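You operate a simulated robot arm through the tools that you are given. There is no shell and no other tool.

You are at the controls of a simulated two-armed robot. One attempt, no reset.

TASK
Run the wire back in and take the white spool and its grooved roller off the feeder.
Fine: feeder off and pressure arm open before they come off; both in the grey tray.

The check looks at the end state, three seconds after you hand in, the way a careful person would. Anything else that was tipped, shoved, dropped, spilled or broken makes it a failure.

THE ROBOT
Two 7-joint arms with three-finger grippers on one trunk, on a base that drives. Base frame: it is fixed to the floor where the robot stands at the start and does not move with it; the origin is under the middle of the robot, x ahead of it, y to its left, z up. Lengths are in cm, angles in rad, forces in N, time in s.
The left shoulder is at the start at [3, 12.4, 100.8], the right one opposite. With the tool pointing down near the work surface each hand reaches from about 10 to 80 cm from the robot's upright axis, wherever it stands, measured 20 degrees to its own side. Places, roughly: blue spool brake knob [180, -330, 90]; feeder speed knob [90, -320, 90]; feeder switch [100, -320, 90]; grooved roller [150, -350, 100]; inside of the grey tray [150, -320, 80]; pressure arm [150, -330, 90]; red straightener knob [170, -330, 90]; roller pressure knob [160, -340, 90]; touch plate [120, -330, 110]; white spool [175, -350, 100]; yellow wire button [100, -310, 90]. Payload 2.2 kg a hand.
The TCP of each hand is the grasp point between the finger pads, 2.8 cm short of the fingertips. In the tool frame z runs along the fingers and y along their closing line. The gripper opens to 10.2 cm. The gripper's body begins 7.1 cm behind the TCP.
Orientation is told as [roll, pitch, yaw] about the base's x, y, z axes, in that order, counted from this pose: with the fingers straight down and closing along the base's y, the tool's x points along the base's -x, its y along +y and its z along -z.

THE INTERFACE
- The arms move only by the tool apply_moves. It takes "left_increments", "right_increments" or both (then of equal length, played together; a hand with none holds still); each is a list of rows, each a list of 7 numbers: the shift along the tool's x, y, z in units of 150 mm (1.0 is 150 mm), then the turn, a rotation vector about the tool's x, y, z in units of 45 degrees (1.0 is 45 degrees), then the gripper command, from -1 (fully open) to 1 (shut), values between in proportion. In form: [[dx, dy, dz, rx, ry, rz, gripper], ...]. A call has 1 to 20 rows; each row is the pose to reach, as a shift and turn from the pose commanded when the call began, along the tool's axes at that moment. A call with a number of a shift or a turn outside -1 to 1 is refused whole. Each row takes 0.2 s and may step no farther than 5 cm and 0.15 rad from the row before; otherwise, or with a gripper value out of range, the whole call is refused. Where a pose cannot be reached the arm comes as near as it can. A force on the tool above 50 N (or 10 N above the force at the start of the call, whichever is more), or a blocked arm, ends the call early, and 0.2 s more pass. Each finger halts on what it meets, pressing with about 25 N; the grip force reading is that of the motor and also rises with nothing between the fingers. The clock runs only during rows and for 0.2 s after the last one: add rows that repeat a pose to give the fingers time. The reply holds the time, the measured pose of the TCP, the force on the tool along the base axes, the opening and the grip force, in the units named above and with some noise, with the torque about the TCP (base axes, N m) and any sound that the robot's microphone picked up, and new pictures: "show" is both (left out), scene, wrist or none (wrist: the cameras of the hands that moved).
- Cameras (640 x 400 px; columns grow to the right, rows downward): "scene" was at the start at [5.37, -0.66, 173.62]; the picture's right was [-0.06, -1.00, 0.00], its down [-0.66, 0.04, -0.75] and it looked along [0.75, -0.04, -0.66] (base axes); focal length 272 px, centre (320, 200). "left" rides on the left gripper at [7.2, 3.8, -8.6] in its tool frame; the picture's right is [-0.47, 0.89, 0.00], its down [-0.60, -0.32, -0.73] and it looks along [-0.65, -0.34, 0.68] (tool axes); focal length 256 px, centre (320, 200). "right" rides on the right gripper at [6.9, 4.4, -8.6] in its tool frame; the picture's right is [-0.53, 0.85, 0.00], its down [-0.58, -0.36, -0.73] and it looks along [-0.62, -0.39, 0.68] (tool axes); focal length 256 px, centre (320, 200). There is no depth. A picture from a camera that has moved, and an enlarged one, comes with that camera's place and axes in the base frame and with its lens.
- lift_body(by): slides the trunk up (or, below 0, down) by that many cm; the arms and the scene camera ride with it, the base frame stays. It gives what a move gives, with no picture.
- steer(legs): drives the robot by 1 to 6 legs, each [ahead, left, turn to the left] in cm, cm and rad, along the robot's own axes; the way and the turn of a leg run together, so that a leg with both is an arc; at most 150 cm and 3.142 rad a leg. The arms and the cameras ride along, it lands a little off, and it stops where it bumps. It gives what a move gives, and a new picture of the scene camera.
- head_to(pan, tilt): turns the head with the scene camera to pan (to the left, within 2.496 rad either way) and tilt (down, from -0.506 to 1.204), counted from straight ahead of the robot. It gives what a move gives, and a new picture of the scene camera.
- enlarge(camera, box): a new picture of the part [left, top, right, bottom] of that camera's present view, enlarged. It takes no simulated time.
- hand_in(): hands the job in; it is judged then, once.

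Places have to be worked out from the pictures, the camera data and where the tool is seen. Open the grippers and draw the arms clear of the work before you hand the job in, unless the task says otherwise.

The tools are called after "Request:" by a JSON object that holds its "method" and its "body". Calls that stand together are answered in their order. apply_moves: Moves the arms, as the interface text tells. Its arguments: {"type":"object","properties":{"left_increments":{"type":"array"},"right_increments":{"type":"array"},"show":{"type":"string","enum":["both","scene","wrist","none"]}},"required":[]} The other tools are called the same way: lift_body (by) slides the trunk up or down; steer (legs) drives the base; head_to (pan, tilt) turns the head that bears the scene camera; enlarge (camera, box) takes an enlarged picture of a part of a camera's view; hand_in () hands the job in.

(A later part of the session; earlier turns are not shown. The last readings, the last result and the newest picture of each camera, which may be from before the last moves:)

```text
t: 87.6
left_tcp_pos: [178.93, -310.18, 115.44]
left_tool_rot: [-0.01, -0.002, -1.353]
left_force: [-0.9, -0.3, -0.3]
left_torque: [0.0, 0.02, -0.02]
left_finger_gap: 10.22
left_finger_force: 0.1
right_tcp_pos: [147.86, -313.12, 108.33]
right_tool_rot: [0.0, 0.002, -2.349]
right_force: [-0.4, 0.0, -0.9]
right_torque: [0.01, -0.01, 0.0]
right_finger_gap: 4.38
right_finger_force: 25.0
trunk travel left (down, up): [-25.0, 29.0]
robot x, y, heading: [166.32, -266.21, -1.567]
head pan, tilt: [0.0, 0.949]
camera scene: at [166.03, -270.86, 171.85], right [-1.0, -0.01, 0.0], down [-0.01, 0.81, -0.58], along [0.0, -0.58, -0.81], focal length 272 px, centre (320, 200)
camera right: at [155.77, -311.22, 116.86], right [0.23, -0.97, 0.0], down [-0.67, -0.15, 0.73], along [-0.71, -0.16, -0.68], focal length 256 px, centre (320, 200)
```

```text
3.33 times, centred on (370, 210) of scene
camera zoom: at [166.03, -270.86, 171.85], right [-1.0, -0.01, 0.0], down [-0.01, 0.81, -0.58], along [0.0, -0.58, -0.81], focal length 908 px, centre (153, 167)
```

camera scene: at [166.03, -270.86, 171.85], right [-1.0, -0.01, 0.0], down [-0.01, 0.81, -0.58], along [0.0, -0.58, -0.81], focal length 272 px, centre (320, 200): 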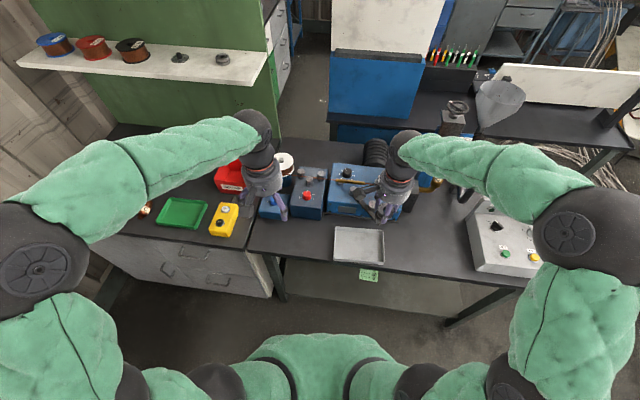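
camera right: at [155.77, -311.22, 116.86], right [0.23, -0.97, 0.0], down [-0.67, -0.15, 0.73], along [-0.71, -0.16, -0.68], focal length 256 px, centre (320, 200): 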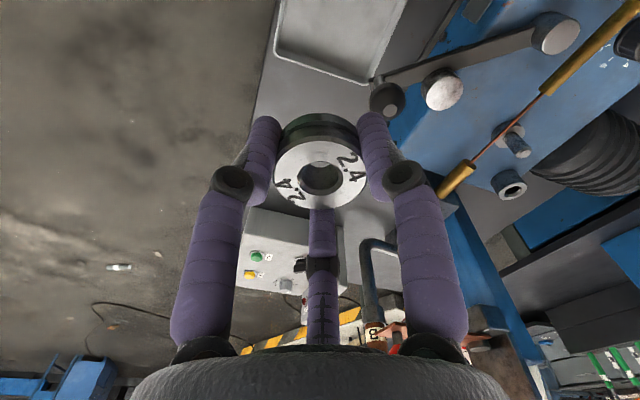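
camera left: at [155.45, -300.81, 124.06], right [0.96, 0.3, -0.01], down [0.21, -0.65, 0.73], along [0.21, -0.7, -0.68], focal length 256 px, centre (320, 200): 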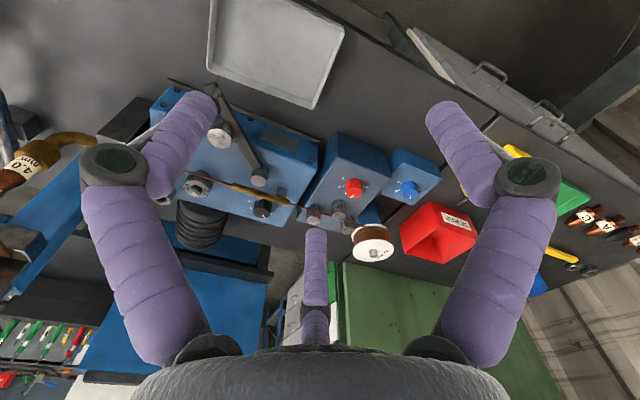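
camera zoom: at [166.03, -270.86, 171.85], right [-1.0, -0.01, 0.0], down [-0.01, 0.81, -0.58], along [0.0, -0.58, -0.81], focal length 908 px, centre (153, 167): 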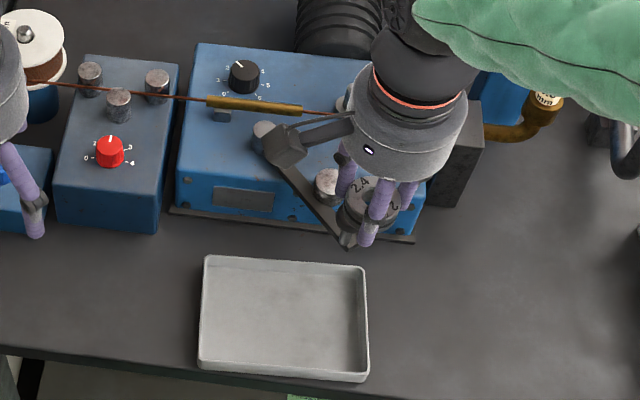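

The landing point projects inside the tray. I shift 5 mm to the front (more room to the ball handle) and lower 15 cm.

Request:
{"method": "apply_moves", "body": {"right_increments": [[0.03, -0.02, 0.1, 0, 0, 0, 1], [0.03, -0.02, 0.35, 0, 0, 0, 1], [0.03, -0.02, 0.6, 0, 0, 0, 1], [0.03, -0.02, 0.85, 0, 0, 0, 1], [0.03, -0.02, 1.0, 0, 0, 0, 1], [0.03, -0.02, 1.0, 0, 0, 0, 1]], "show": "both"}}

Request:
{"method": "enlarge", "body": {"camera": "scene", "box": [320, 180, 410, 270]}}

```text
t: 89.0
left_tcp_pos: [178.96, -310.02, 115.5]
left_tool_rot: [-0.01, -0.005, -1.352]
left_force: [0.8, -0.4, 0.5]
left_torque: [0.03, -0.02, -0.02]
left_finger_gap: 10.18
left_finger_force: 0.0
right_tcp_pos: [148.06, -312.56, 93.1]
right_tool_rot: [0.0, 0.001, -2.352]
right_force: [1.0, 0.8, -1.7]
right_torque: [-0.03, 0.03, 0.0]
right_finger_gap: 4.44
right_finger_force: 25.2
trunk travel left (down, up): [-25.0, 29.0]
robot x, y, heading: [166.01, -266.29, -1.567]
head pan, tilt: [0.0, 0.949]
camera scene: at [166.02, -270.76, 171.86], right [-1.0, -0.01, 0.0], down [-0.01, 0.81, -0.58], along [0.0, -0.58, -0.81], focal length 272 px, centre (320, 200)
camera right: at [156.0, -310.6, 101.59], right [0.23, -0.97, 0.0], down [-0.67, -0.15, 0.73], along [-0.71, -0.16, -0.68], focal length 256 px, centre (320, 200)
```

scene: 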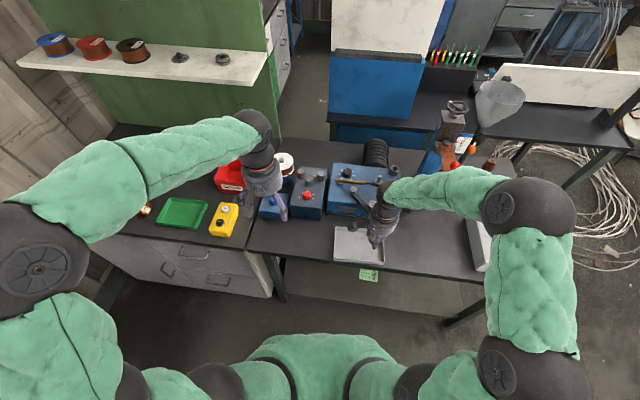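
right: 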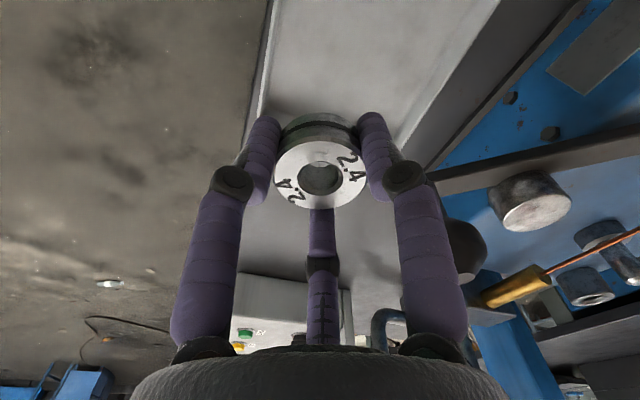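

```text
4.44 times, centred on (365, 225) of scene
camera zoom: at [166.02, -270.76, 171.86], right [-1.0, -0.01, 0.0], down [-0.01, 0.81, -0.58], along [0.0, -0.58, -0.81], focal length 1210 px, centre (120, 89)
```

zoom: 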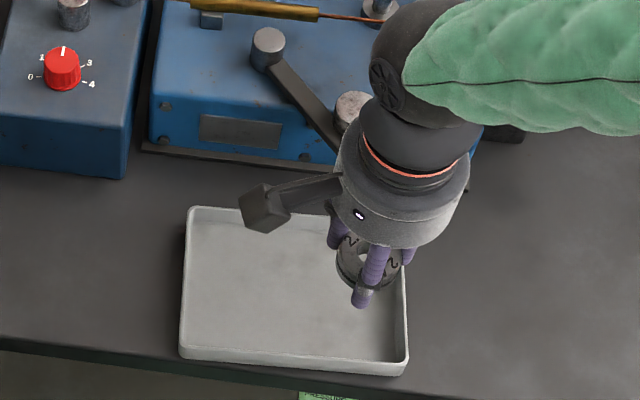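

Good so far; the tray lies below. I lower to TCP z ≈ 85 and check.

Request:
{"method": "apply_moves", "body": {"right_increments": [[0, 0, 0.15, 0, 0, 0, 1], [0, 0, 0.3, 0, 0, 0, 1], [0, 0, 0.42, 0, 0, 0, 1], [0, 0, 0.5, 0, 0, 0, 1], [0, 0, 0.54, 0, 0, 0, 1], [0, 0, 0.54, 0, 0, 0, 1]], "show": "both"}}

Request:
{"method": "enlarge", "body": {"camera": "scene", "box": [320, 180, 410, 270]}}

```text
t: 90.0
left_tcp_pos: [178.69, -309.65, 115.65]
left_tool_rot: [-0.009, -0.008, -1.355]
left_force: [-0.9, -0.8, 0.6]
left_torque: [0.04, -0.04, 0.0]
left_finger_gap: 10.2
left_finger_force: 0.0
right_tcp_pos: [147.35, -313.04, 87.09]
right_tool_rot: [0.013, -0.015, -2.36]
right_force: [-10.6, 21.8, 25.0]
right_torque: [-3.45, -0.52, -0.86]
right_finger_gap: 4.43
right_finger_force: 24.5
trunk travel left (down, up): [-25.0, 29.0]
robot x, y, heading: [166.04, -266.24, -1.567]
head pan, tilt: [0.0, 0.949]
stopped in row 4 (right hand): the force on the tool passed its limit at 62 N (the readings are from after the stop); the commanded pose is now the measured one
camera scene: at [165.87, -270.25, 171.89], right [-1.0, 0.0, 0.0], down [0.0, 0.81, -0.58], along [0.0, -0.58, -0.81], focal length 272 px, centre (320, 200)
camera right: at [155.52, -310.97, 95.63], right [0.21, -0.98, 0.02], down [-0.67, -0.13, 0.73], along [-0.72, -0.17, -0.68], focal length 256 px, centre (320, 200)
```

scene: 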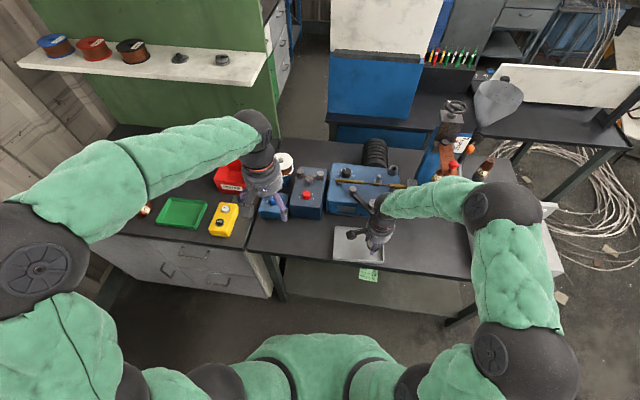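
right: 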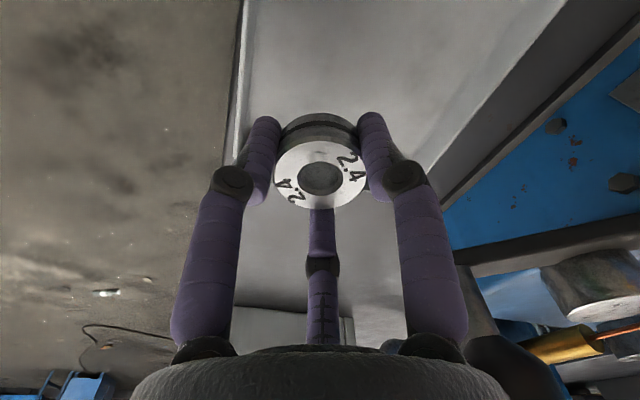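

```text
4.44 times, centred on (365, 225) of scene
camera zoom: at [165.87, -270.25, 171.89], right [-1.0, 0.0, 0.0], down [0.0, 0.81, -0.58], along [0.0, -0.58, -0.81], focal length 1210 px, centre (120, 89)
```

zoom: 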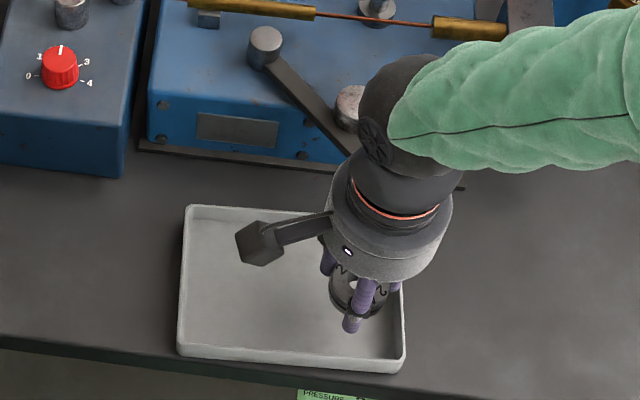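

Something stopped the descent at z 87: torque and force point to a contact 10 cm above the grasp point, 5 cm behind – my palm on the arm's ball handle. I lift 6 cm straight up at once.

Request:
{"method": "apply_moves", "body": {"right_increments": [[0, 0, -0.1, 0, 0, 0, 1], [0, 0, -0.25, 0, 0, 0, 1], [0, 0, -0.4, 0, 0, 0, 1], [0, 0, -0.4, 0, 0, 0, 1]], "show": "both"}}

Request:
{"method": "enlarge", "body": {"camera": "scene", "box": [320, 150, 410, 270]}}

```text
t: 91.0
left_tcp_pos: [178.88, -310.12, 115.46]
left_tool_rot: [-0.009, -0.005, -1.353]
left_force: [-0.2, -0.9, 0.3]
left_torque: [-0.03, -0.01, -0.01]
left_finger_gap: 10.2
left_finger_force: 0.1
right_tcp_pos: [147.76, -313.13, 92.8]
right_tool_rot: [0.011, -0.01, -2.356]
right_force: [0.8, 0.2, -1.6]
right_torque: [-0.03, 0.02, -0.01]
right_finger_gap: 4.38
right_finger_force: 24.9
trunk travel left (down, up): [-25.0, 29.0]
robot x, y, heading: [166.06, -266.21, -1.566]
head pan, tilt: [0.0, 0.949]
camera scene: at [165.98, -270.77, 171.85], right [-1.0, -0.01, 0.0], down [0.0, 0.81, -0.58], along [0.0, -0.58, -0.81], focal length 272 px, centre (320, 200)
camera right: at [155.72, -311.19, 101.18], right [0.22, -0.98, 0.01], down [-0.67, -0.14, 0.73], along [-0.71, -0.17, -0.68], focal length 256 px, centre (320, 200)
```

scene: 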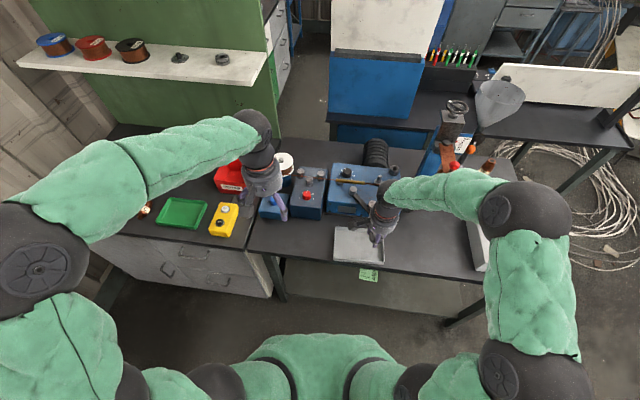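
right: 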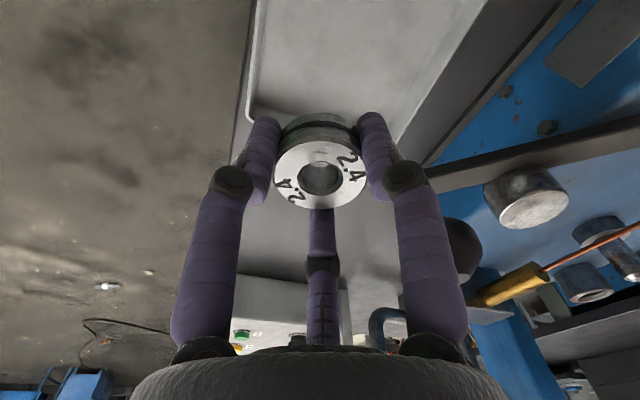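

```text
3.33 times, centred on (365, 210) of scene
camera zoom: at [165.98, -270.77, 171.85], right [-1.0, -0.01, 0.0], down [0.0, 0.81, -0.58], along [0.0, -0.58, -0.81], focal length 908 px, centre (170, 167)
```

zoom: 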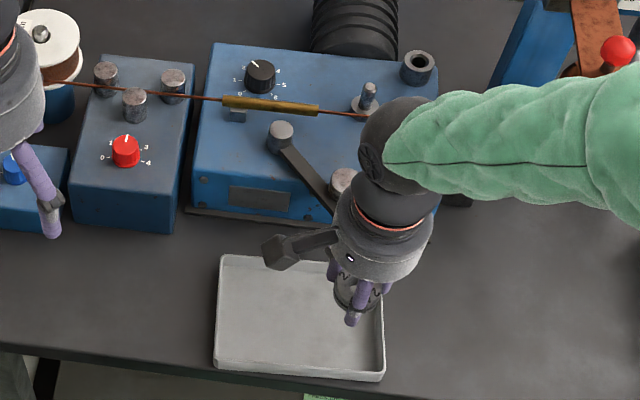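

The open arm has not moved and the roller is still held. I retry with the hand leaning 8° back towards me (palm away from the ball) and 6 mm further left, at [148.4, -312.7].

Request:
{"method": "apply_moves", "body": {"right_increments": [[0.025, 0.005, 0, -0.056, -0.056, 0, 1], [0.05, 0.01, 0, -0.112, -0.113, 0, 1], [0.05, 0.01, 0, -0.112, -0.113, 0, 1]], "show": "wrist"}}

```text
t: 91.8
left_tcp_pos: [178.88, -310.04, 115.52]
left_tool_rot: [-0.008, -0.005, -1.353]
left_force: [-0.2, -0.9, -0.3]
left_torque: [-0.01, 0.03, 0.01]
left_finger_gap: 10.18
left_finger_force: 0.1
right_tcp_pos: [148.41, -312.74, 92.7]
right_tool_rot: [0.099, -0.1, -2.362]
right_force: [-0.1, -0.1, -2.3]
right_torque: [0.07, 0.02, 0.02]
right_finger_gap: 4.39
right_finger_force: 25.3
trunk travel left (down, up): [-25.0, 29.0]
robot x, y, heading: [165.94, -265.73, -1.564]
head pan, tilt: [0.0, 0.949]
camera right: at [156.35, -309.71, 100.94], right [0.22, -0.97, 0.14], down [-0.66, -0.05, 0.75], along [-0.71, -0.26, -0.65], focal length 256 px, centre (320, 200)
```

right: 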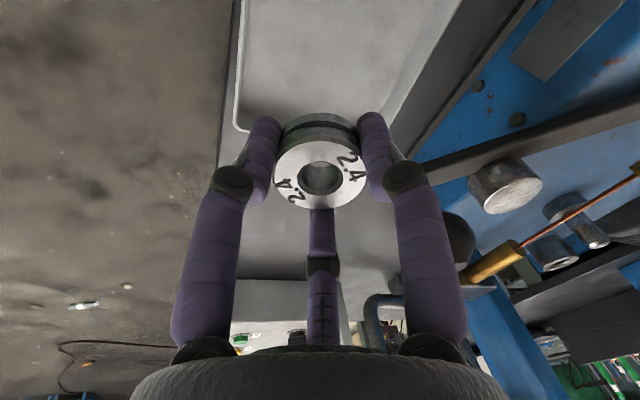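

The ball now clears the hand. I lower vertically 6 cm (components along the tilted tool axes).

Request:
{"method": "apply_moves", "body": {"right_increments": [[0.013, -0.013, 0.132, 0, 0, 0, 1], [0.026, -0.026, 0.264, 0, 0, 0, 1], [0.033, -0.032, 0.33, 0, 0, 0, 1], [0.039, -0.039, 0.396, 0, 0, 0, 1], [0.039, -0.039, 0.396, 0, 0, 0, 1]], "show": "both"}}

Request:
{"method": "enlarge", "body": {"camera": "scene", "box": [320, 180, 410, 270]}}

```text
t: 93.0
left_tcp_pos: [178.9, -310.05, 115.56]
left_tool_rot: [-0.008, -0.005, -1.351]
left_force: [0.8, 0.4, -0.5]
left_torque: [0.02, -0.02, 0.02]
left_finger_gap: 10.18
left_finger_force: 0.1
right_tcp_pos: [148.39, -312.76, 86.8]
right_tool_rot: [0.099, -0.102, -2.36]
right_force: [0.1, -0.2, -2.6]
right_torque: [0.02, 0.0, 0.01]
right_finger_gap: 4.38
right_finger_force: 25.3
trunk travel left (down, up): [-25.0, 29.0]
robot x, y, heading: [166.42, -266.27, -1.563]
head pan, tilt: [0.0, 0.949]
camera scene: at [166.0, -270.75, 171.86], right [-1.0, -0.01, 0.0], down [0.0, 0.81, -0.58], along [0.0, -0.58, -0.81], focal length 272 px, centre (320, 200)
camera right: at [156.46, -309.75, 94.95], right [0.22, -0.97, 0.14], down [-0.66, -0.05, 0.75], along [-0.71, -0.26, -0.65], focal length 256 px, centre (320, 200)
```

scene: 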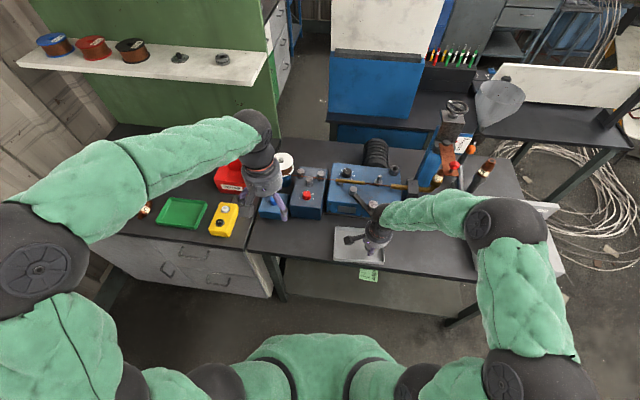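
right: 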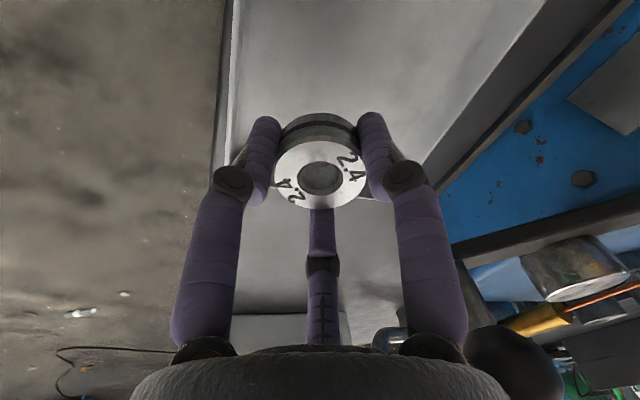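

```text
4.44 times, centred on (365, 225) of scene
camera zoom: at [166.0, -270.75, 171.86], right [-1.0, -0.01, 0.0], down [0.0, 0.81, -0.58], along [0.0, -0.58, -0.81], focal length 1210 px, centre (120, 89)
```

zoom: 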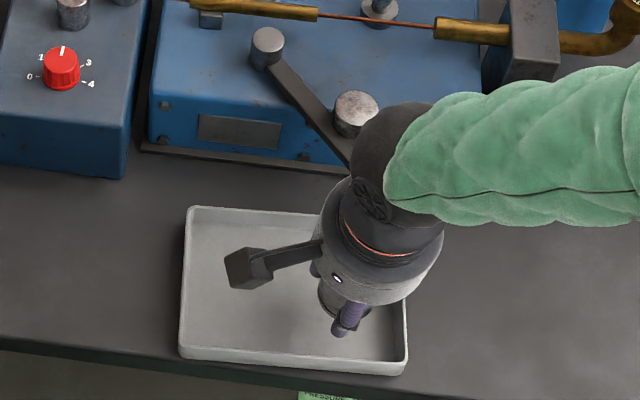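

No contact at z 86.8. I go on in small steps, watching for touch-down.

Request:
{"method": "apply_moves", "body": {"right_increments": [[0.003, -0.003, 0.033, 0, 0, 0, 1], [0.0065, -0.0065, 0.066, 0, 0, 0, 1], [0.0098, -0.0098, 0.099, 0, 0, 0, 1], [0.0098, -0.0098, 0.099, 0, 0, 0, 1]], "show": "none"}}

Request:
{"method": "apply_moves", "body": {"right_increments": [[0.002, -0.002, 0.02, 0, 0, 0, 1], [0.004, -0.004, 0.04, 0, 0, 0, 1], [0.004, -0.004, 0.04, 0, 0, 0, 1]], "show": "wrist"}}

```text
t: 94.0
left_tcp_pos: [178.83, -309.92, 115.55]
left_tool_rot: [-0.01, -0.006, -1.354]
left_force: [-0.2, 0.4, 0.3]
left_torque: [0.01, -0.02, 0.03]
left_finger_gap: 10.19
left_finger_force: 0.0
right_tcp_pos: [148.45, -312.67, 85.42]
right_tool_rot: [0.099, -0.099, -2.36]
right_force: [0.5, -0.4, -1.3]
right_torque: [0.02, -0.02, 0.02]
right_finger_gap: 4.4
right_finger_force: 25.4
trunk travel left (down, up): [-25.0, 29.0]
robot x, y, heading: [166.01, -266.18, -1.569]
head pan, tilt: [0.0, 0.949]
```

```text
t: 94.8
left_tcp_pos: [178.9, -310.06, 115.56]
left_tool_rot: [-0.01, -0.006, -1.353]
left_force: [0.1, -0.1, 0.8]
left_torque: [0.0, -0.02, 0.02]
left_finger_gap: 10.2
left_finger_force: 0.1
right_tcp_pos: [148.32, -312.72, 84.66]
right_tool_rot: [0.1, -0.099, -2.363]
right_force: [-0.7, 0.4, -1.5]
right_torque: [0.01, -0.01, 0.01]
right_finger_gap: 4.4
right_finger_force: 24.9
trunk travel left (down, up): [-25.0, 29.0]
robot x, y, heading: [165.78, -266.24, -1.567]
head pan, tilt: [0.0, 0.949]
camera right: at [156.4, -309.7, 92.92], right [0.22, -0.97, 0.14], down [-0.66, -0.05, 0.75], along [-0.71, -0.26, -0.65], focal length 256 px, centre (320, 200)
```

right: 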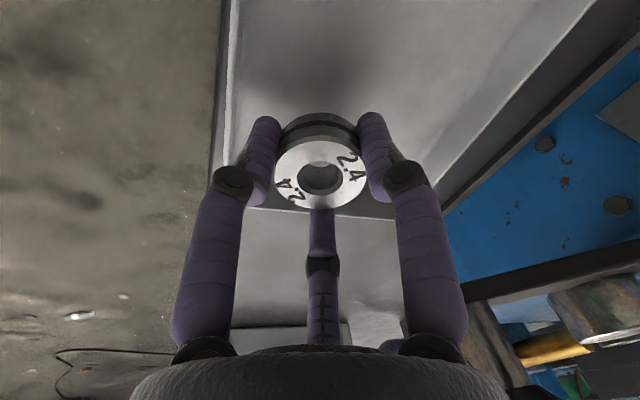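

Still free at 84.7, the shadow closing in. I continue down in small steps.

Request:
{"method": "apply_moves", "body": {"right_increments": [[0.002, -0.002, 0.02, 0, 0, 0, 1], [0.004, -0.004, 0.04, 0, 0, 0, 1], [0.004, -0.004, 0.04, 0, 0, 0, 1]], "show": "none"}}

Request:
{"method": "apply_moves", "body": {"right_increments": [[0.002, -0.002, 0.02, 0, 0, 0, 1], [0.004, -0.004, 0.04, 0, 0, 0, 1], [0.004, -0.004, 0.04, 0, 0, 0, 1]], "show": "wrist"}}

```text
t: 95.6
left_tcp_pos: [178.81, -310.0, 115.59]
left_tool_rot: [-0.01, -0.005, -1.353]
left_force: [0.0, 0.4, -1.1]
left_torque: [0.03, 0.0, 0.02]
left_finger_gap: 10.2
left_finger_force: 0.2
right_tcp_pos: [148.35, -312.74, 84.19]
right_tool_rot: [0.099, -0.099, -2.361]
right_force: [-0.4, -0.3, -2.6]
right_torque: [-0.03, 0.01, 0.03]
right_finger_gap: 4.41
right_finger_force: 24.8
trunk travel left (down, up): [-25.0, 29.0]
robot x, y, heading: [165.74, -265.91, -1.564]
head pan, tilt: [0.0, 0.949]
```

```text
t: 96.4
left_tcp_pos: [178.85, -310.03, 115.5]
left_tool_rot: [-0.009, -0.005, -1.354]
left_force: [0.6, -0.5, -0.1]
left_torque: [0.03, 0.03, 0.03]
left_finger_gap: 10.18
left_finger_force: 0.1
right_tcp_pos: [148.32, -312.79, 83.53]
right_tool_rot: [0.1, -0.101, -2.361]
right_force: [0.3, 0.3, 1.5]
right_torque: [0.14, -0.03, -0.03]
right_finger_gap: 4.38
right_finger_force: 24.6
trunk travel left (down, up): [-25.0, 29.0]
robot x, y, heading: [165.94, -266.32, -1.566]
head pan, tilt: [0.0, 0.949]
camera right: at [156.38, -309.65, 91.75], right [0.22, -0.97, 0.14], down [-0.66, -0.05, 0.75], along [-0.71, -0.26, -0.65], focal length 256 px, centre (320, 200)
```

right: 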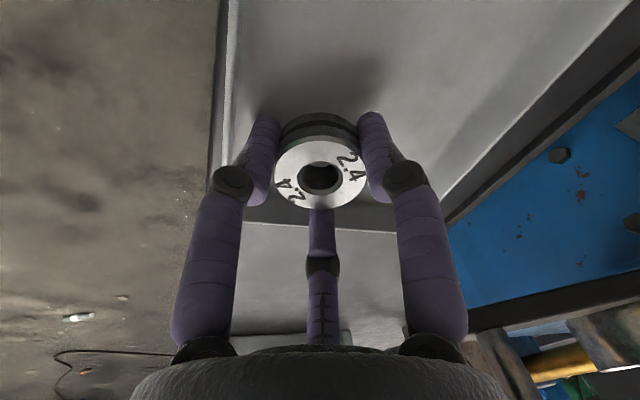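

Touch-down: the vertical force changed sign at z 83.5. I press 2 mm further so the ring seats, then open the fingers a little.

Request:
{"method": "apply_moves", "body": {"right_increments": [[0.001, -0.001, 0.012, 0, 0, 0, 1], [0.001, -0.001, 0.012, 0, 0, 0, 0.4], [0.001, -0.001, 0.012, 0, 0, 0, -0.05], [0.001, -0.001, 0.012, 0, 0, 0, -0.05], [0.001, -0.001, 0.012, 0, 0, 0, -0.05]], "show": "wrist"}}

```text
t: 97.6
left_tcp_pos: [178.87, -310.14, 115.61]
left_tool_rot: [-0.01, -0.005, -1.352]
left_force: [0.1, -0.2, 0.2]
left_torque: [0.04, 0.0, -0.02]
left_finger_gap: 10.18
left_finger_force: 0.1
right_tcp_pos: [148.29, -312.59, 83.23]
right_tool_rot: [0.1, -0.1, -2.361]
right_force: [0.5, -0.1, 3.1]
right_torque: [0.12, -0.05, -0.06]
right_finger_gap: 5.59
right_finger_force: 0.2
trunk travel left (down, up): [-25.0, 29.0]
robot x, y, heading: [165.7, -266.23, -1.566]
head pan, tilt: [0.0, 0.949]
camera right: at [156.4, -309.61, 91.55], right [0.22, -0.97, 0.14], down [-0.66, -0.05, 0.75], along [-0.71, -0.25, -0.65], focal length 256 px, centre (320, 200)
```

right: 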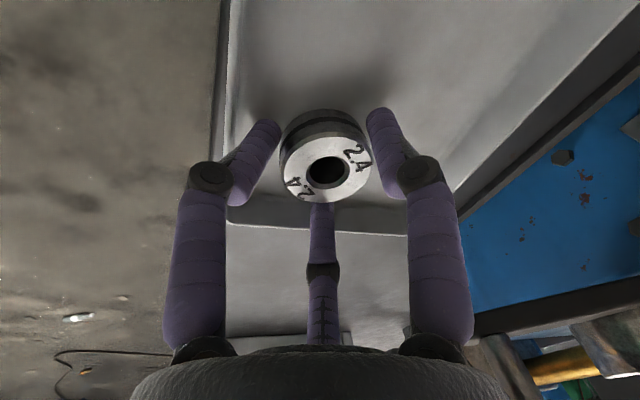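

The ring lies free in the tray. I raise the hand straight up, clear of it.

Request:
{"method": "apply_moves", "body": {"right_increments": [[-0.007, 0.007, -0.066, 0, 0, 0, -0.05], [-0.02, 0.02, -0.2, 0, 0, 0, -0.05], [-0.04, 0.04, -0.4, 0, 0, 0, -0.05], [-0.06, 0.06, -0.6, 0, 0, 0, -0.05], [-0.08, 0.08, -0.8, 0, 0, 0, -0.05], [-0.1, 0.1, -1.0, 0, 0, 0, -0.05]], "show": "both"}}

Request:
{"method": "enlarge", "body": {"camera": "scene", "box": [320, 180, 410, 270]}}

```text
t: 99.0
left_tcp_pos: [178.89, -310.08, 115.57]
left_tool_rot: [-0.009, -0.006, -1.353]
left_force: [0.3, 0.1, 0.2]
left_torque: [0.0, 0.04, -0.02]
left_finger_gap: 10.19
left_finger_force: 0.0
right_tcp_pos: [148.4, -312.57, 98.48]
right_tool_rot: [0.098, -0.099, -2.36]
right_force: [0.4, 0.3, 1.1]
right_torque: [-0.02, 0.0, 0.0]
right_finger_gap: 5.34
right_finger_force: 0.0
trunk travel left (down, up): [-25.0, 29.0]
robot x, y, heading: [165.57, -266.7, -1.567]
head pan, tilt: [0.0, 0.949]
camera scene: at [166.02, -270.67, 171.86], right [-1.0, -0.01, 0.0], down [0.0, 0.81, -0.58], along [0.0, -0.58, -0.81], focal length 272 px, centre (320, 200)
camera right: at [156.39, -309.54, 106.65], right [0.22, -0.97, 0.14], down [-0.66, -0.05, 0.75], along [-0.71, -0.26, -0.65], focal length 256 px, centre (320, 200)
```

scene: 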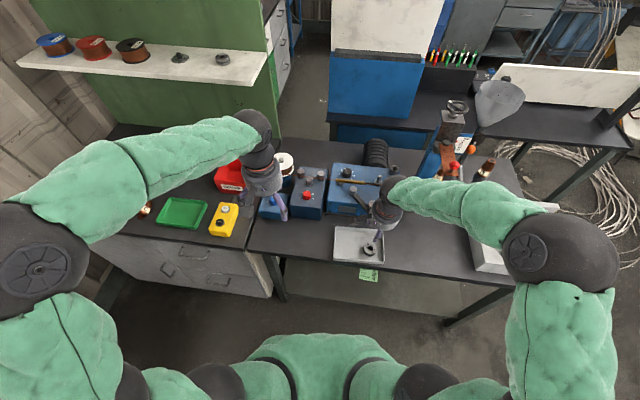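
right: 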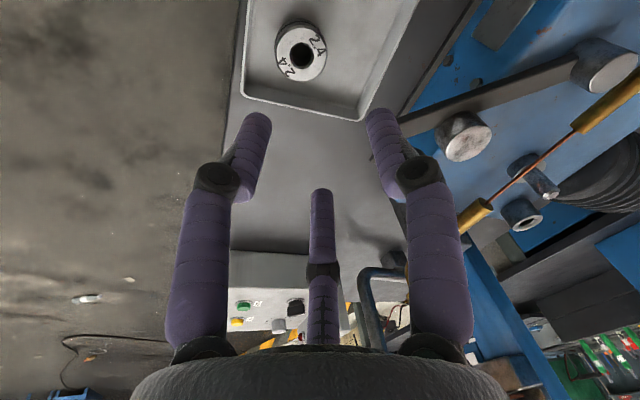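

```text
4.44 times, centred on (365, 225) of scene
camera zoom: at [166.02, -270.67, 171.86], right [-1.0, -0.01, 0.0], down [0.0, 0.81, -0.58], along [0.0, -0.58, -0.81], focal length 1210 px, centre (120, 89)
```

zoom: 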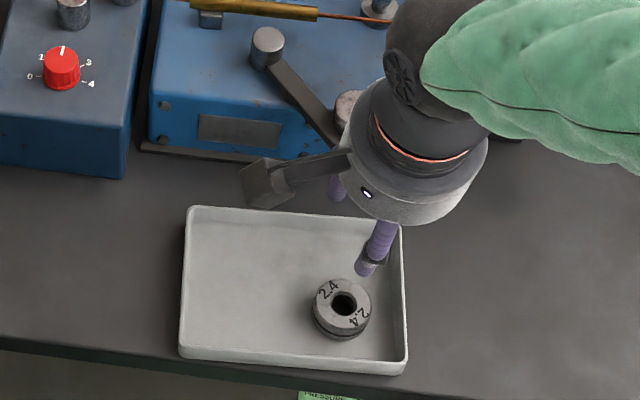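

The roller lies flat in the tray. Now I draw the right hand away to the right and back, while the left hand goes towards the spool.

Request:
{"method": "apply_moves", "body": {"right_increments": [[0, -0.1, -0.2, 0.03, 0.03, 0, 0], [0.01, -0.35, -0.4, 0.06, 0.06, 0, 0], [0.03, -0.6, -0.6, 0.09, 0.09, 0, 0], [0.05, -0.85, -0.75, 0.12, 0.12, 0, 0], [0.05, -1.0, -0.75, 0.125, 0.127, 0, 0], [0.05, -1.0, -0.75, 0.125, 0.127, 0, 0]], "left_increments": [[-0.2, 0, 0, 0, 0, 0.05, -1], [-0.4, 0, 0, 0, 0, 0.1, -1], [-0.6, 0, 0, 0, 0, 0.16, -1], [-0.8, 0, 0, 0, 0, 0.22, -1], [-1.0, 0, 0, 0, 0, 0.27, -1], [-1.0, 0, 0, 0, 0, 0.27, -1]], "show": "both"}}

Request:
{"method": "enlarge", "body": {"camera": "left", "box": [200, 0, 440, 200]}}

Request:
{"method": "enlarge", "body": {"camera": "scene", "box": [250, 130, 346, 220]}}

```text
t: 100.4
left_tcp_pos: [182.16, -324.84, 115.69]
left_tool_rot: [-0.006, -0.007, -1.565]
left_force: [0.2, -0.4, -0.5]
left_torque: [-0.02, 0.01, -0.03]
left_finger_gap: 10.2
left_finger_force: 0.1
right_tcp_pos: [138.35, -299.73, 108.28]
right_tool_rot: [0.002, -0.002, -2.356]
right_force: [-0.9, 0.0, -0.3]
right_torque: [-0.04, 0.0, 0.0]
right_finger_gap: 5.11
right_finger_force: 0.0
trunk travel left (down, up): [-25.0, 29.0]
robot x, y, heading: [165.78, -266.17, -1.57]
head pan, tilt: [0.0, 0.949]
camera scene: at [166.01, -270.63, 171.86], right [-1.0, -0.01, 0.0], down [0.0, 0.81, -0.58], along [0.0, -0.58, -0.81], focal length 272 px, centre (320, 200)
camera right: at [146.37, -297.91, 116.76], right [0.22, -0.98, 0.0], down [-0.67, -0.15, 0.73], along [-0.71, -0.16, -0.68], focal length 256 px, centre (320, 200)
camera left: at [186.03, -317.6, 124.22], right [0.89, -0.46, 0.0], down [-0.31, -0.6, 0.74], along [-0.34, -0.65, -0.67], focal length 256 px, centre (320, 200)
```

scene: 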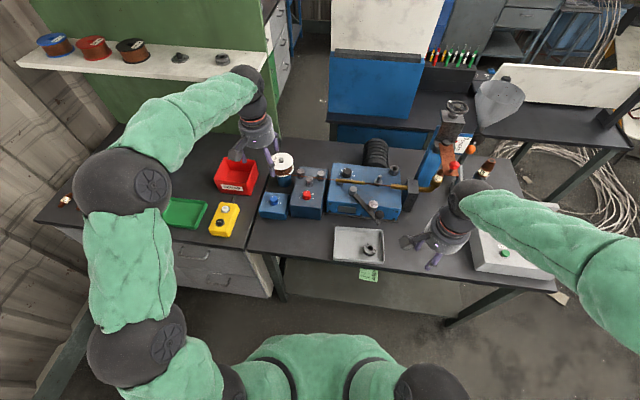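
right: 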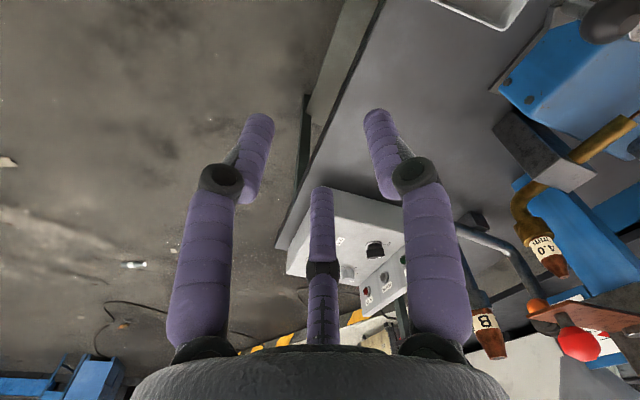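
left: 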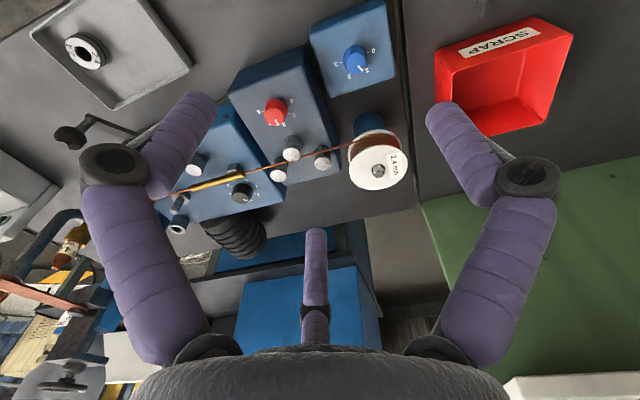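

```text
2.00 times, centred on (320, 100) of left
camera zoom: at [186.03, -317.6, 124.22], right [0.89, -0.46, 0.0], down [-0.31, -0.6, 0.74], along [-0.34, -0.65, -0.67], focal length 512 px, centre (320, 400)
```

zoom: 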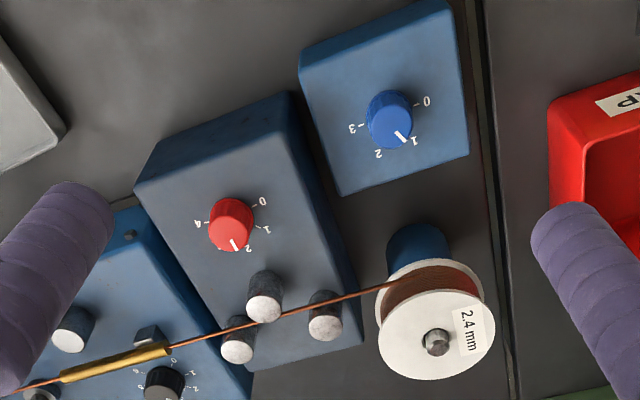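

```text
4.44 times, centred on (298, 175) of scene
camera zoom: at [166.01, -270.63, 171.86], right [-1.0, -0.01, 0.0], down [0.0, 0.81, -0.58], along [0.0, -0.58, -0.81], focal length 1210 px, centre (418, 311)
```

zoom: 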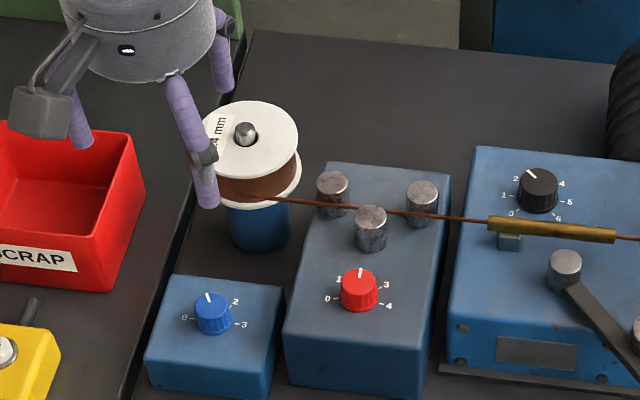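

Poor ray crossing made me recheck: with the earlier wide-baseline view the spool axis comes to about [181.8, -347.2], flange top z ≈ 91.5, diameter ≈ 9.4 cm. That is too far for the left arm from here, so I turn the base 0.7 rad to the right (which brings the left shoulder forward) and shift it 7 cm along +x.

Request:
{"method": "steer", "body": {"legs": [[0, 0, -0.7], [-4.5, 5.4, 0]]}}

Request:
{"method": "head_to", "body": {"pan": 0.75, "tilt": 0.95}}

```text
t: 103.3
left_tcp_pos: [147.81, -321.31, 115.81]
left_tool_rot: [-0.01, -0.009, -2.267]
left_force: [0.4, -0.4, -0.1]
left_torque: [0.04, 0.08, 0.0]
left_finger_gap: 10.19
left_finger_force: 0.1
right_tcp_pos: [130.31, -273.95, 108.31]
right_tool_rot: [0.001, -0.001, -3.058]
right_force: [0.3, -0.1, -0.4]
right_torque: [0.04, 0.05, -0.01]
right_finger_gap: 5.11
right_finger_force: 0.1
trunk travel left (down, up): [-25.0, 29.0]
robot x, y, heading: [173.19, -266.56, -2.268]
head pan, tilt: [0.0, 0.949]
camera scene: at [170.48, -269.66, 171.86], right [-0.77, 0.64, 0.0], down [0.52, 0.62, -0.58], along [-0.37, -0.45, -0.81], focal length 272 px, centre (320, 200)
```

scene: 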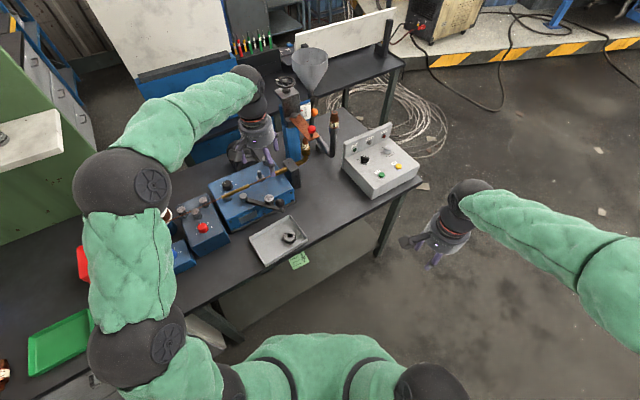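

```text
t: 104.4
left_tcp_pos: [147.54, -321.31, 115.71]
left_tool_rot: [-0.007, -0.007, -2.268]
left_force: [0.1, 0.4, -0.2]
left_torque: [0.0, 0.02, -0.01]
left_finger_gap: 10.19
left_finger_force: 0.0
right_tcp_pos: [130.16, -273.96, 108.22]
right_tool_rot: [0.0, 0.001, -3.06]
right_force: [-0.2, 0.4, 0.4]
right_torque: [-0.02, 0.03, 0.05]
right_finger_gap: 5.11
right_finger_force: 0.1
trunk travel left (down, up): [-25.0, 29.0]
robot x, y, heading: [173.02, -266.23, -2.267]
head pan, tilt: [0.75, 0.949]
camera scene: at [175.27, -271.35, 171.86], right [-1.0, -0.05, 0.0], down [-0.04, 0.81, -0.58], along [0.03, -0.58, -0.81], focal length 272 px, centre (320, 200)
```

scene: 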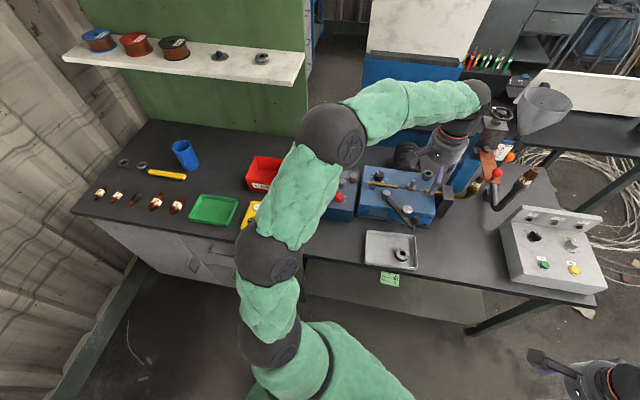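

The base is turned and the feeder undisturbed. I move the left hand along +x, turning it back so its fingers close along x.

Request:
{"method": "apply_moves", "body": {"left_increments": [[0.13, 0.16, -0.05, 0, 0, -0.148, -1], [0.27, 0.32, -0.1, 0, 0, -0.296, -1], [0.4, 0.48, -0.1, 0, 0, -0.444, -1], [0.54, 0.65, -0.1, 0, 0, -0.592, -1], [0.68, 0.81, -0.1, 0, 0, -0.74, -1], [0.813, 0.97, -0.1, 0, 0, -0.886, -1], [0.813, 0.97, -0.1, 0, 0, -0.886, -1]], "show": "none"}}

Request:
{"method": "apply_moves", "body": {"left_increments": [[-0.15, 0.2, 0, 0, 0, 0, -1], [-0.3, 0.4, 0, 0, 0, 0, -1], [-0.45, 0.6, 0, 0, 0, 0, -1], [-0.6, 0.8, 0, 0, 0, 0, -1], [-0.75, 0.95, 0, 0, 0, 0, -1], [-0.8, 0.98, 0, 0, 0, 0, -1]], "show": "both"}}

```text
t: 106.0
left_tcp_pos: [166.43, -321.38, 116.9]
left_tool_rot: [-0.011, 0.0, -1.571]
left_force: [0.3, 0.2, 0.4]
left_torque: [0.01, -0.02, 0.02]
left_finger_gap: 10.2
left_finger_force: 0.0
right_tcp_pos: [130.17, -274.04, 108.17]
right_tool_rot: [0.0, 0.0, -3.058]
right_force: [-0.6, -0.1, -0.3]
right_torque: [-0.01, 0.0, 0.01]
right_finger_gap: 5.09
right_finger_force: 0.0
trunk travel left (down, up): [-25.0, 29.0]
robot x, y, heading: [173.23, -265.86, -2.269]
head pan, tilt: [0.75, 0.949]
```

```text
t: 107.4
left_tcp_pos: [181.42, -333.4, 116.85]
left_tool_rot: [-0.009, 0.001, -1.571]
left_force: [-0.9, -0.1, 0.5]
left_torque: [0.02, 0.01, -0.03]
left_finger_gap: 10.2
left_finger_force: 0.0
right_tcp_pos: [130.18, -273.9, 108.26]
right_tool_rot: [0.002, 0.001, -3.057]
right_force: [-0.3, -0.2, -0.2]
right_torque: [0.03, 0.01, -0.01]
right_finger_gap: 5.12
right_finger_force: 0.1
trunk travel left (down, up): [-25.0, 29.0]
robot x, y, heading: [173.0, -266.08, -2.267]
head pan, tilt: [0.75, 0.949]
camera scene: at [175.28, -271.33, 171.86], right [-1.0, -0.05, 0.0], down [-0.04, 0.81, -0.58], along [0.03, -0.58, -0.81], focal length 272 px, centre (320, 200)
camera left: at [185.15, -326.2, 125.32], right [0.88, -0.47, -0.01], down [-0.31, -0.6, 0.73], along [-0.35, -0.65, -0.68], focal length 256 px, centre (320, 200)
```

scene: 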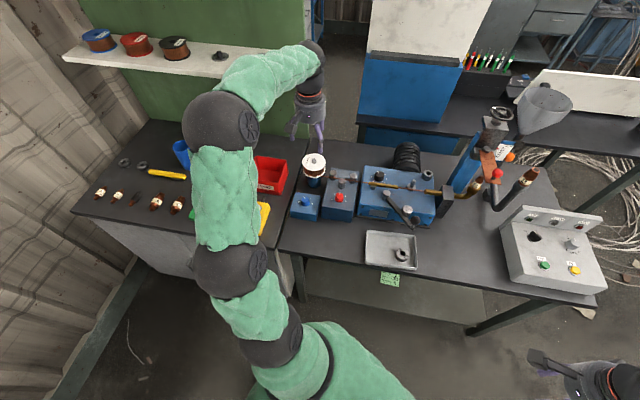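
left: 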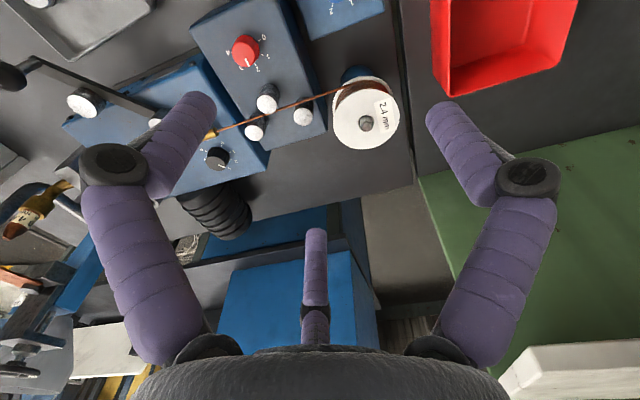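

The spool shows at about [182.3, -346, 91.5], diameter ≈ 9.5 cm. I move above it and lower to z ≈ 106 for a better measurement.

Request:
{"method": "apply_moves", "body": {"left_increments": [[-0.25, 0.02, 0, 0, 0.01, 0, -1], [-0.5, 0.04, 0.05, 0, 0.01, 0, -1], [-0.75, 0.05, 0.2, 0, 0.01, 0, -1], [-0.84, 0.053, 0.45, 0, 0.01, 0, -1], [-0.84, 0.053, 0.7, 0, 0.01, 0, -1], [-0.84, 0.053, 0.72, 0, 0.01, 0, -1]], "show": "both"}}

Request:
{"method": "enlarge", "body": {"camera": "left", "box": [220, 20, 440, 180]}}

Request:
{"method": "enlarge", "body": {"camera": "scene", "box": [270, 120, 370, 220]}}

```text
t: 108.8
left_tcp_pos: [181.81, -345.89, 106.22]
left_tool_rot: [-0.01, 0.006, -1.571]
left_force: [0.3, -0.7, -0.8]
left_torque: [-0.01, 0.01, -0.01]
left_finger_gap: 10.17
left_finger_force: 0.0
right_tcp_pos: [130.08, -273.84, 108.21]
right_tool_rot: [0.002, -0.002, -3.058]
right_force: [0.0, 0.0, -0.1]
right_torque: [-0.02, -0.01, 0.0]
right_finger_gap: 5.11
right_finger_force: 0.0
trunk travel left (down, up): [-25.0, 29.0]
robot x, y, heading: [173.03, -266.12, -2.269]
head pan, tilt: [0.75, 0.949]
camera scene: at [175.31, -271.3, 171.86], right [-1.0, -0.05, 0.0], down [-0.04, 0.81, -0.58], along [0.03, -0.58, -0.81], focal length 272 px, centre (320, 200)
camera left: at [185.75, -338.92, 114.72], right [0.88, -0.47, -0.01], down [-0.31, -0.61, 0.73], along [-0.35, -0.64, -0.68], focal length 256 px, centre (320, 200)
```

scene: 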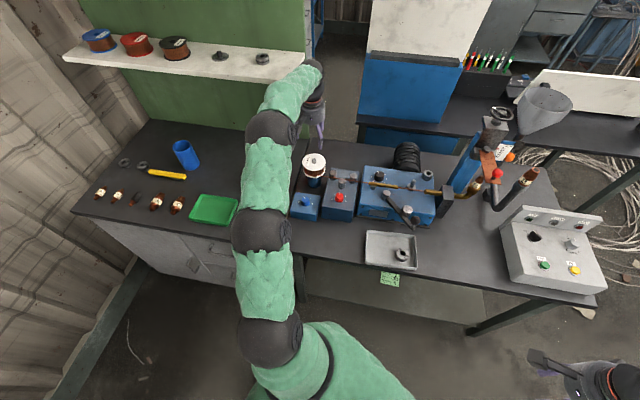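
left: 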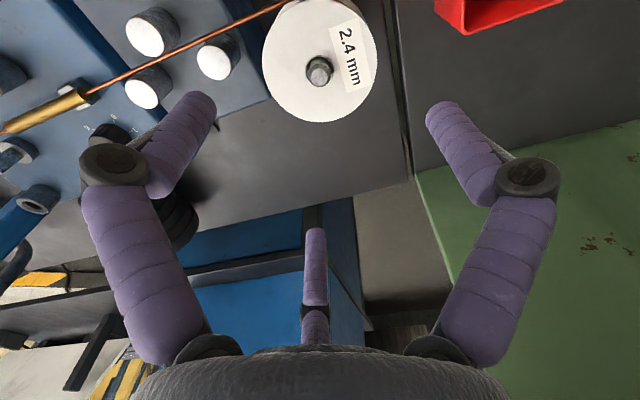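

```text
2.50 times, centred on (330, 100) of left
camera zoom: at [185.75, -338.92, 114.72], right [0.88, -0.47, -0.01], down [-0.31, -0.61, 0.73], along [-0.35, -0.64, -0.68], focal length 640 px, centre (295, 450)
```

zoom: 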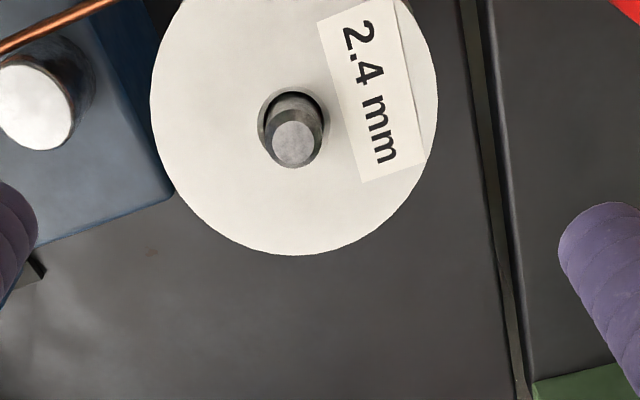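

```text
4.00 times, centred on (320, 170) of scene
camera zoom: at [175.31, -271.3, 171.86], right [-1.0, -0.05, 0.0], down [-0.04, 0.81, -0.58], along [0.03, -0.58, -0.81], focal length 1089 px, centre (320, 320)
```

zoom: 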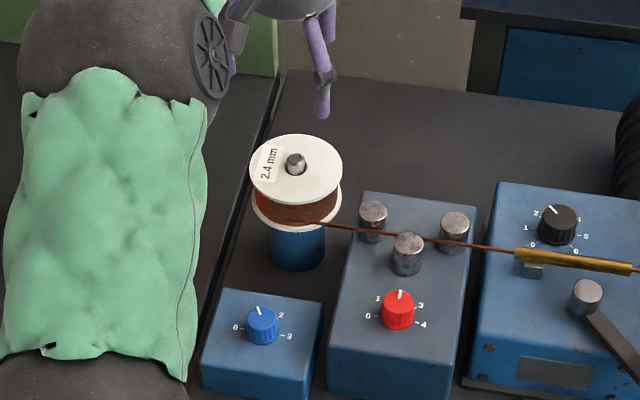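

Now both views agree: spool axis [181.7, -346.1], flange top z ≈ 92.6, bottom ≈ 88.4, diameter ≈ 9.4 cm, pin top ≈ 94.8. I trim the small tilt and lower to z ≈ 99.5 for the last centring check (opening 10.2 cm).

Request:
{"method": "apply_moves", "body": {"left_increments": [[-0.007, -0.003, 0.15, -0.006, -0.004, 0, -1], [-0.014, -0.007, 0.3, -0.0127, -0.0076, 0, -1], [-0.014, -0.007, 0.44, -0.0127, -0.0076, 0, -1], [-0.014, -0.007, 0.44, -0.0127, -0.0076, 0, -1]], "show": "wrist"}}

Request:
{"method": "enlarge", "body": {"camera": "left", "box": [200, 0, 440, 160]}}

Request:
{"method": "enlarge", "body": {"camera": "scene", "box": [280, 120, 360, 200]}}

```text
t: 109.8
left_tcp_pos: [181.53, -346.21, 99.49]
left_tool_rot: [0.0, 0.001, -1.571]
left_force: [0.4, -0.3, -0.1]
left_torque: [-0.01, 0.0, -0.02]
left_finger_gap: 10.2
left_finger_force: 0.1
right_tcp_pos: [130.22, -273.9, 108.19]
right_tool_rot: [0.001, -0.001, -3.057]
right_force: [0.9, -0.3, -0.3]
right_torque: [0.0, 0.0, -0.01]
right_finger_gap: 5.11
right_finger_force: 0.1
trunk travel left (down, up): [-25.0, 29.0]
robot x, y, heading: [173.11, -265.63, -2.271]
head pan, tilt: [0.75, 0.949]
camera left: at [185.4, -339.02, 108.05], right [0.88, -0.47, 0.0], down [-0.32, -0.6, 0.73], along [-0.34, -0.65, -0.68], focal length 256 px, centre (320, 200)
```

left: 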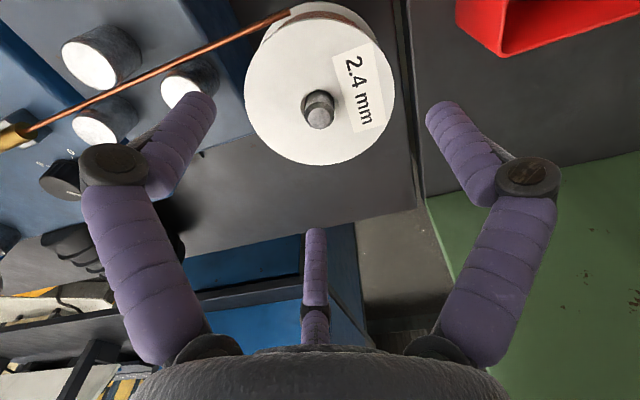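

```text
2.50 times, centred on (320, 80) of left
camera zoom: at [185.4, -339.02, 108.05], right [0.88, -0.47, 0.0], down [-0.32, -0.6, 0.73], along [-0.34, -0.65, -0.68], focal length 640 px, centre (320, 500)
```

zoom: 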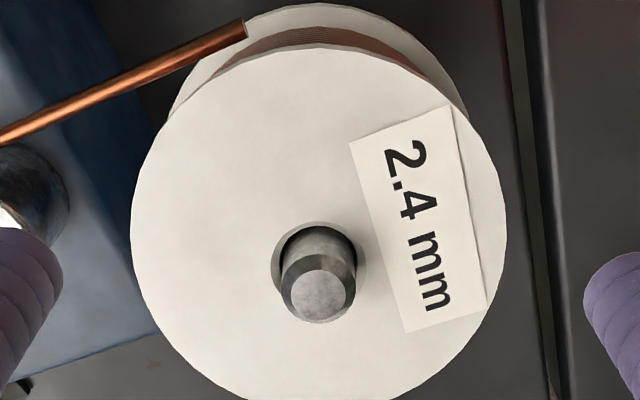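

```text
5.00 times, centred on (320, 160) of scene
camera zoom: at [175.3, -271.32, 171.86], right [-1.0, -0.05, 0.0], down [-0.04, 0.81, -0.58], along [0.03, -0.58, -0.81], focal length 1362 px, centre (320, 400)
```

zoom: 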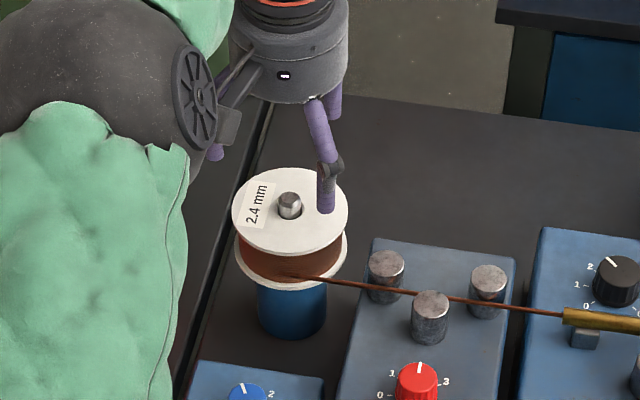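

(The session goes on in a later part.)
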